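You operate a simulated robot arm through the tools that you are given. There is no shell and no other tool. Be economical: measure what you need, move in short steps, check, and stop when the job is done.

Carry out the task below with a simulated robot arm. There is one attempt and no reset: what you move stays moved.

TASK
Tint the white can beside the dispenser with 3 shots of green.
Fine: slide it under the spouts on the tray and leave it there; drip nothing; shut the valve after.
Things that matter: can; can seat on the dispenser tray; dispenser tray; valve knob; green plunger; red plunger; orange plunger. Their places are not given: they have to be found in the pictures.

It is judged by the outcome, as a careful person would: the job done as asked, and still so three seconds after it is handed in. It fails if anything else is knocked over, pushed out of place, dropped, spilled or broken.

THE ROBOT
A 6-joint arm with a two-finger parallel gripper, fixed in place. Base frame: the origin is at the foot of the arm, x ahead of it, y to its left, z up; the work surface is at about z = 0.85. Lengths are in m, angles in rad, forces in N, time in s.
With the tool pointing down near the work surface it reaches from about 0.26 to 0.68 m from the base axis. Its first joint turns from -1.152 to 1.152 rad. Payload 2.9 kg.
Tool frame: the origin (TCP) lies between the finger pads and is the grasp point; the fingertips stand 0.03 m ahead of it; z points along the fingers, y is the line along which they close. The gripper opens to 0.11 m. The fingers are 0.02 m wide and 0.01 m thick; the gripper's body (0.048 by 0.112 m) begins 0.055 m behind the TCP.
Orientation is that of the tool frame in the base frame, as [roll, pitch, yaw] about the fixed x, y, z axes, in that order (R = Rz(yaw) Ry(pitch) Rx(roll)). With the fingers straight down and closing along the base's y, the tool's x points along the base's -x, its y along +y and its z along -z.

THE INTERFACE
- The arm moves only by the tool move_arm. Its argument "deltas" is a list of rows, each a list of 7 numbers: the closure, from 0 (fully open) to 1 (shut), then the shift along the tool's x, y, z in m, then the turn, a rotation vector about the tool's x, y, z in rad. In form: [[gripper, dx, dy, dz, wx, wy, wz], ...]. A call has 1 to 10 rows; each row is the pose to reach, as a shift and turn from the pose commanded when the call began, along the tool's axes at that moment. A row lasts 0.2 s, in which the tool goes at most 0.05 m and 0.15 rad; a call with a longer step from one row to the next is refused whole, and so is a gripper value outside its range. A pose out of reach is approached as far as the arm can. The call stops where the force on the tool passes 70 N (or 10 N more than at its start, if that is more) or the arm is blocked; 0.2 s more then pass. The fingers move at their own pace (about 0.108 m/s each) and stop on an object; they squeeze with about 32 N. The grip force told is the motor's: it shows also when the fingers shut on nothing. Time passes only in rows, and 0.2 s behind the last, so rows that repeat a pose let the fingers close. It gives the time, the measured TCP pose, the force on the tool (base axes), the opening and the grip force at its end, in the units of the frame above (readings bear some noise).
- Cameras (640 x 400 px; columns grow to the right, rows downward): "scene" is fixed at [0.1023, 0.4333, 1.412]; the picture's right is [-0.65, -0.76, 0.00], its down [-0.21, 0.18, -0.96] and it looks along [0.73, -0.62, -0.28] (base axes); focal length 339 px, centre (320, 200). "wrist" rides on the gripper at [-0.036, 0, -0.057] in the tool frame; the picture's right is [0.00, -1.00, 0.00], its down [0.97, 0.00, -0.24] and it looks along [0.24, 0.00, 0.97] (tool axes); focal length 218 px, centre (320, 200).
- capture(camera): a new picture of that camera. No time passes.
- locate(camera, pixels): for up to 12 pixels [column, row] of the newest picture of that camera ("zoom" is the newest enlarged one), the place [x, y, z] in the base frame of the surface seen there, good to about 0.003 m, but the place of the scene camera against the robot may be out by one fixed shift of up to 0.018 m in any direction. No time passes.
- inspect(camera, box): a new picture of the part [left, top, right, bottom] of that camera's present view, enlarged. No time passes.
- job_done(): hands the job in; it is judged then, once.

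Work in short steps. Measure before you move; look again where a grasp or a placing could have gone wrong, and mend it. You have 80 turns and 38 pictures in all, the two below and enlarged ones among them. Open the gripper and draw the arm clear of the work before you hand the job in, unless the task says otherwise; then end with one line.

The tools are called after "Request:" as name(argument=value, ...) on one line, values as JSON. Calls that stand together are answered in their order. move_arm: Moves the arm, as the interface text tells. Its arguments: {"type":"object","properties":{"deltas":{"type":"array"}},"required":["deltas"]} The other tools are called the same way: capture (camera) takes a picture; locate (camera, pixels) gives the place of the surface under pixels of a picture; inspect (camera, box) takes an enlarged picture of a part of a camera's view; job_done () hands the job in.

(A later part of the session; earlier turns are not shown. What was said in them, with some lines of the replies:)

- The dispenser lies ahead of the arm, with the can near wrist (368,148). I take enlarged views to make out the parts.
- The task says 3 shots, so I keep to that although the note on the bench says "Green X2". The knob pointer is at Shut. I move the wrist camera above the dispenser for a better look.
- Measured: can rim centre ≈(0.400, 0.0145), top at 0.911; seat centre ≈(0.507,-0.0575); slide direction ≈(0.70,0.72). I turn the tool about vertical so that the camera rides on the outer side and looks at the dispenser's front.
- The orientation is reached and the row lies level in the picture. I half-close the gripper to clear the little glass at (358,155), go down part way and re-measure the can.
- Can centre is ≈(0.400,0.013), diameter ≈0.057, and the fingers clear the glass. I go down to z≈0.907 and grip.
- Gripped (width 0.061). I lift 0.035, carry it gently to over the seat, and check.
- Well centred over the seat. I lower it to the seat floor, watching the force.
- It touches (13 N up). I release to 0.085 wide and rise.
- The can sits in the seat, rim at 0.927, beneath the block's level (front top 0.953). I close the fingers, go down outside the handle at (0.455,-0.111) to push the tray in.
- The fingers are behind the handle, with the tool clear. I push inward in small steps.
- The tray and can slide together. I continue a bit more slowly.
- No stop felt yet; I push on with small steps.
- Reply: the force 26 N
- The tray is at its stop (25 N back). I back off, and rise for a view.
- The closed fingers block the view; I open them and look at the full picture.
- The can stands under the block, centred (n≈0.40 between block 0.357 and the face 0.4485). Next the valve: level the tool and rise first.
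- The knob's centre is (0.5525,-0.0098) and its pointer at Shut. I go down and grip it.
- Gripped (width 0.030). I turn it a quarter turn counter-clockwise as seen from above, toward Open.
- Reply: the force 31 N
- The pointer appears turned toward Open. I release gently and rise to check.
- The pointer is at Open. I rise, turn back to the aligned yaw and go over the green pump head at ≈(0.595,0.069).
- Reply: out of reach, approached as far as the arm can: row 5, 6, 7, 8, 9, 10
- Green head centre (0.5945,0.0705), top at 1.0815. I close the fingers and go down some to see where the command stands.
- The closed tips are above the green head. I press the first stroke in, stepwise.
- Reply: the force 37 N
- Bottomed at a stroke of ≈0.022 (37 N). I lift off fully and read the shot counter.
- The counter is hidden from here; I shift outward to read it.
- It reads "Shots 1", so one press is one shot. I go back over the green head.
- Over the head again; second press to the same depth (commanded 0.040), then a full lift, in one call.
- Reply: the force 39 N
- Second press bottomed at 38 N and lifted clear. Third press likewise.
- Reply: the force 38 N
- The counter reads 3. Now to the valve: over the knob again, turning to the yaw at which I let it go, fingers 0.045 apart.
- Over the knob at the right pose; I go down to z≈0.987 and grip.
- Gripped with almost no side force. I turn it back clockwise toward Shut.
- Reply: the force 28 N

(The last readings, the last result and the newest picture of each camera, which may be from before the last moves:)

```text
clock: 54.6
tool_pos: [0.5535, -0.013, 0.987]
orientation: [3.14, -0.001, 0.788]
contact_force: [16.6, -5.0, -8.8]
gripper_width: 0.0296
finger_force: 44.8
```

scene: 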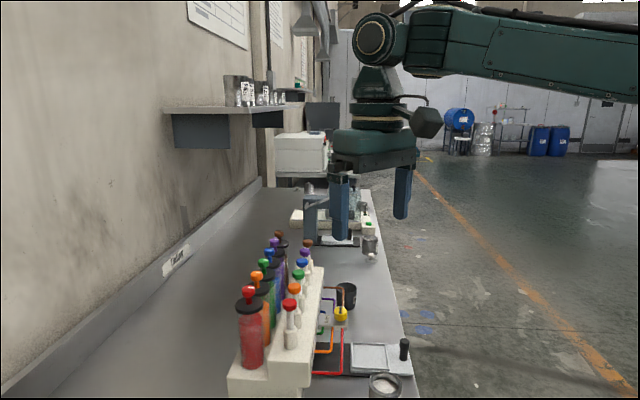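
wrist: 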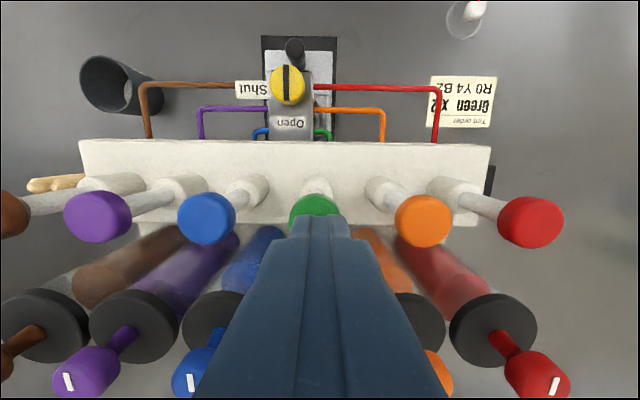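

Turned back by the full quarter turn; I release, rise straight, then draw outward and look.

Request:
move_arm(deltas=[[0.6, 0, 0, 0, 0, 0, 0], [0.6, 0, 0, 0, 0, 0, 0], [0.6, 0, 0, -0.04, 0, 0, 0], [0.6, 0, 0, -0.08, 0, 0, 0], [0.3, -0.04, 0, -0.12, 0, 0, 0], [0, -0.08, 0, -0.12, 0, 0, 0], [0, -0.12, 0, -0.12, 0, 0, 0], [0, -0.12, 0, -0.12, 0, 0, 0]])

Request:
capture(camera="wrist")

Request:
inspect(camera="scene", box=[280, 260, 430, 400])

```text
refused: row 5 steps farther than a row can; nothing moved
```

```text
6 pictures are left
```

wrist: 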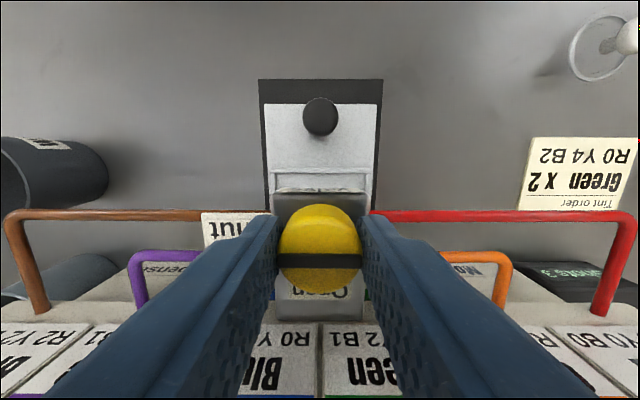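

```text
2.86 times, centred on (355, 330) of scene
```

zoom: 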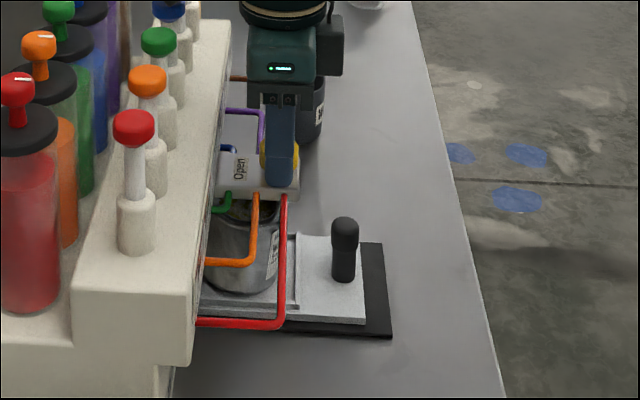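

The pointer is at Shut again. The call was refused for too long a step, so I repeat it with smaller ones, then back away.

Request:
move_arm(deltas=[[0.6, 0, 0, 0, 0, 0, 0], [0.6, 0, 0, 0, 0, 0, 0], [0.6, 0, 0, -0.04, 0, 0, 0], [0.6, 0, 0, -0.08, 0, 0, 0], [0.6, 0, 0, -0.12, 0, 0, 0], [0.6, -0.04, 0, -0.12, 0, 0, 0], [0.6, -0.08, 0, -0.12, 0, 0, 0], [0.2, -0.12, 0, -0.12, 0, 0, 0], [0, -0.15, 0, -0.12, 0, 0, 0], [0, -0.15, 0, -0.12, 0, 0, 0]])

Request:
inspect(camera="wrist", box=[200, 160, 460, 325])

Request:
inspect(camera="scene", box=[220, 220, 440, 400])

```text
clock: 56.8
tool_pos: [0.4481, -0.1174, 1.106]
orientation: [3.14, 0.0, 0.792]
contact_force: [0.3, 0.1, 0.0]
gripper_width: 0.1099
finger_force: 0.1
```

```text
2.42 times, centred on (330, 242) of wrist
```

zoom: 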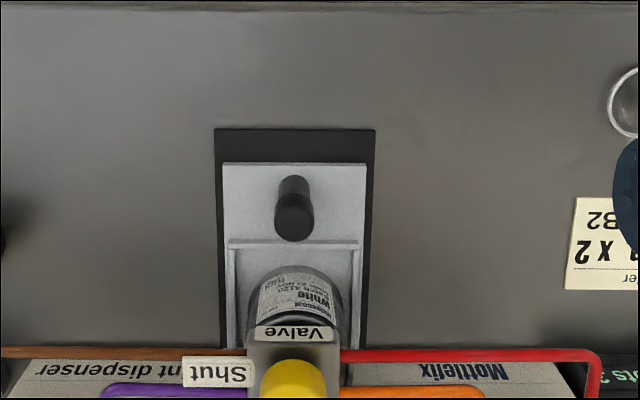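

```text
2.22 times, centred on (330, 310) of scene
```

zoom: 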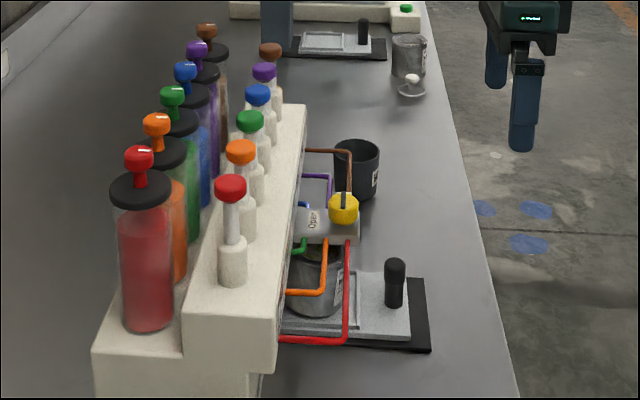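

The valve pointer stands as it did at the start (Shut), the counter reads 3, and the can is on the tray under the spouts with nothing spilled. The arm is clear and open, so I hand in.

Request:
job_done()

```text
The job is handed in.
```

The white can got 3 shots of green as you asked and sits on the tray under the spouts with the valve shut and no drips seen; the bench note says "Green X 2", but I followed your 3.
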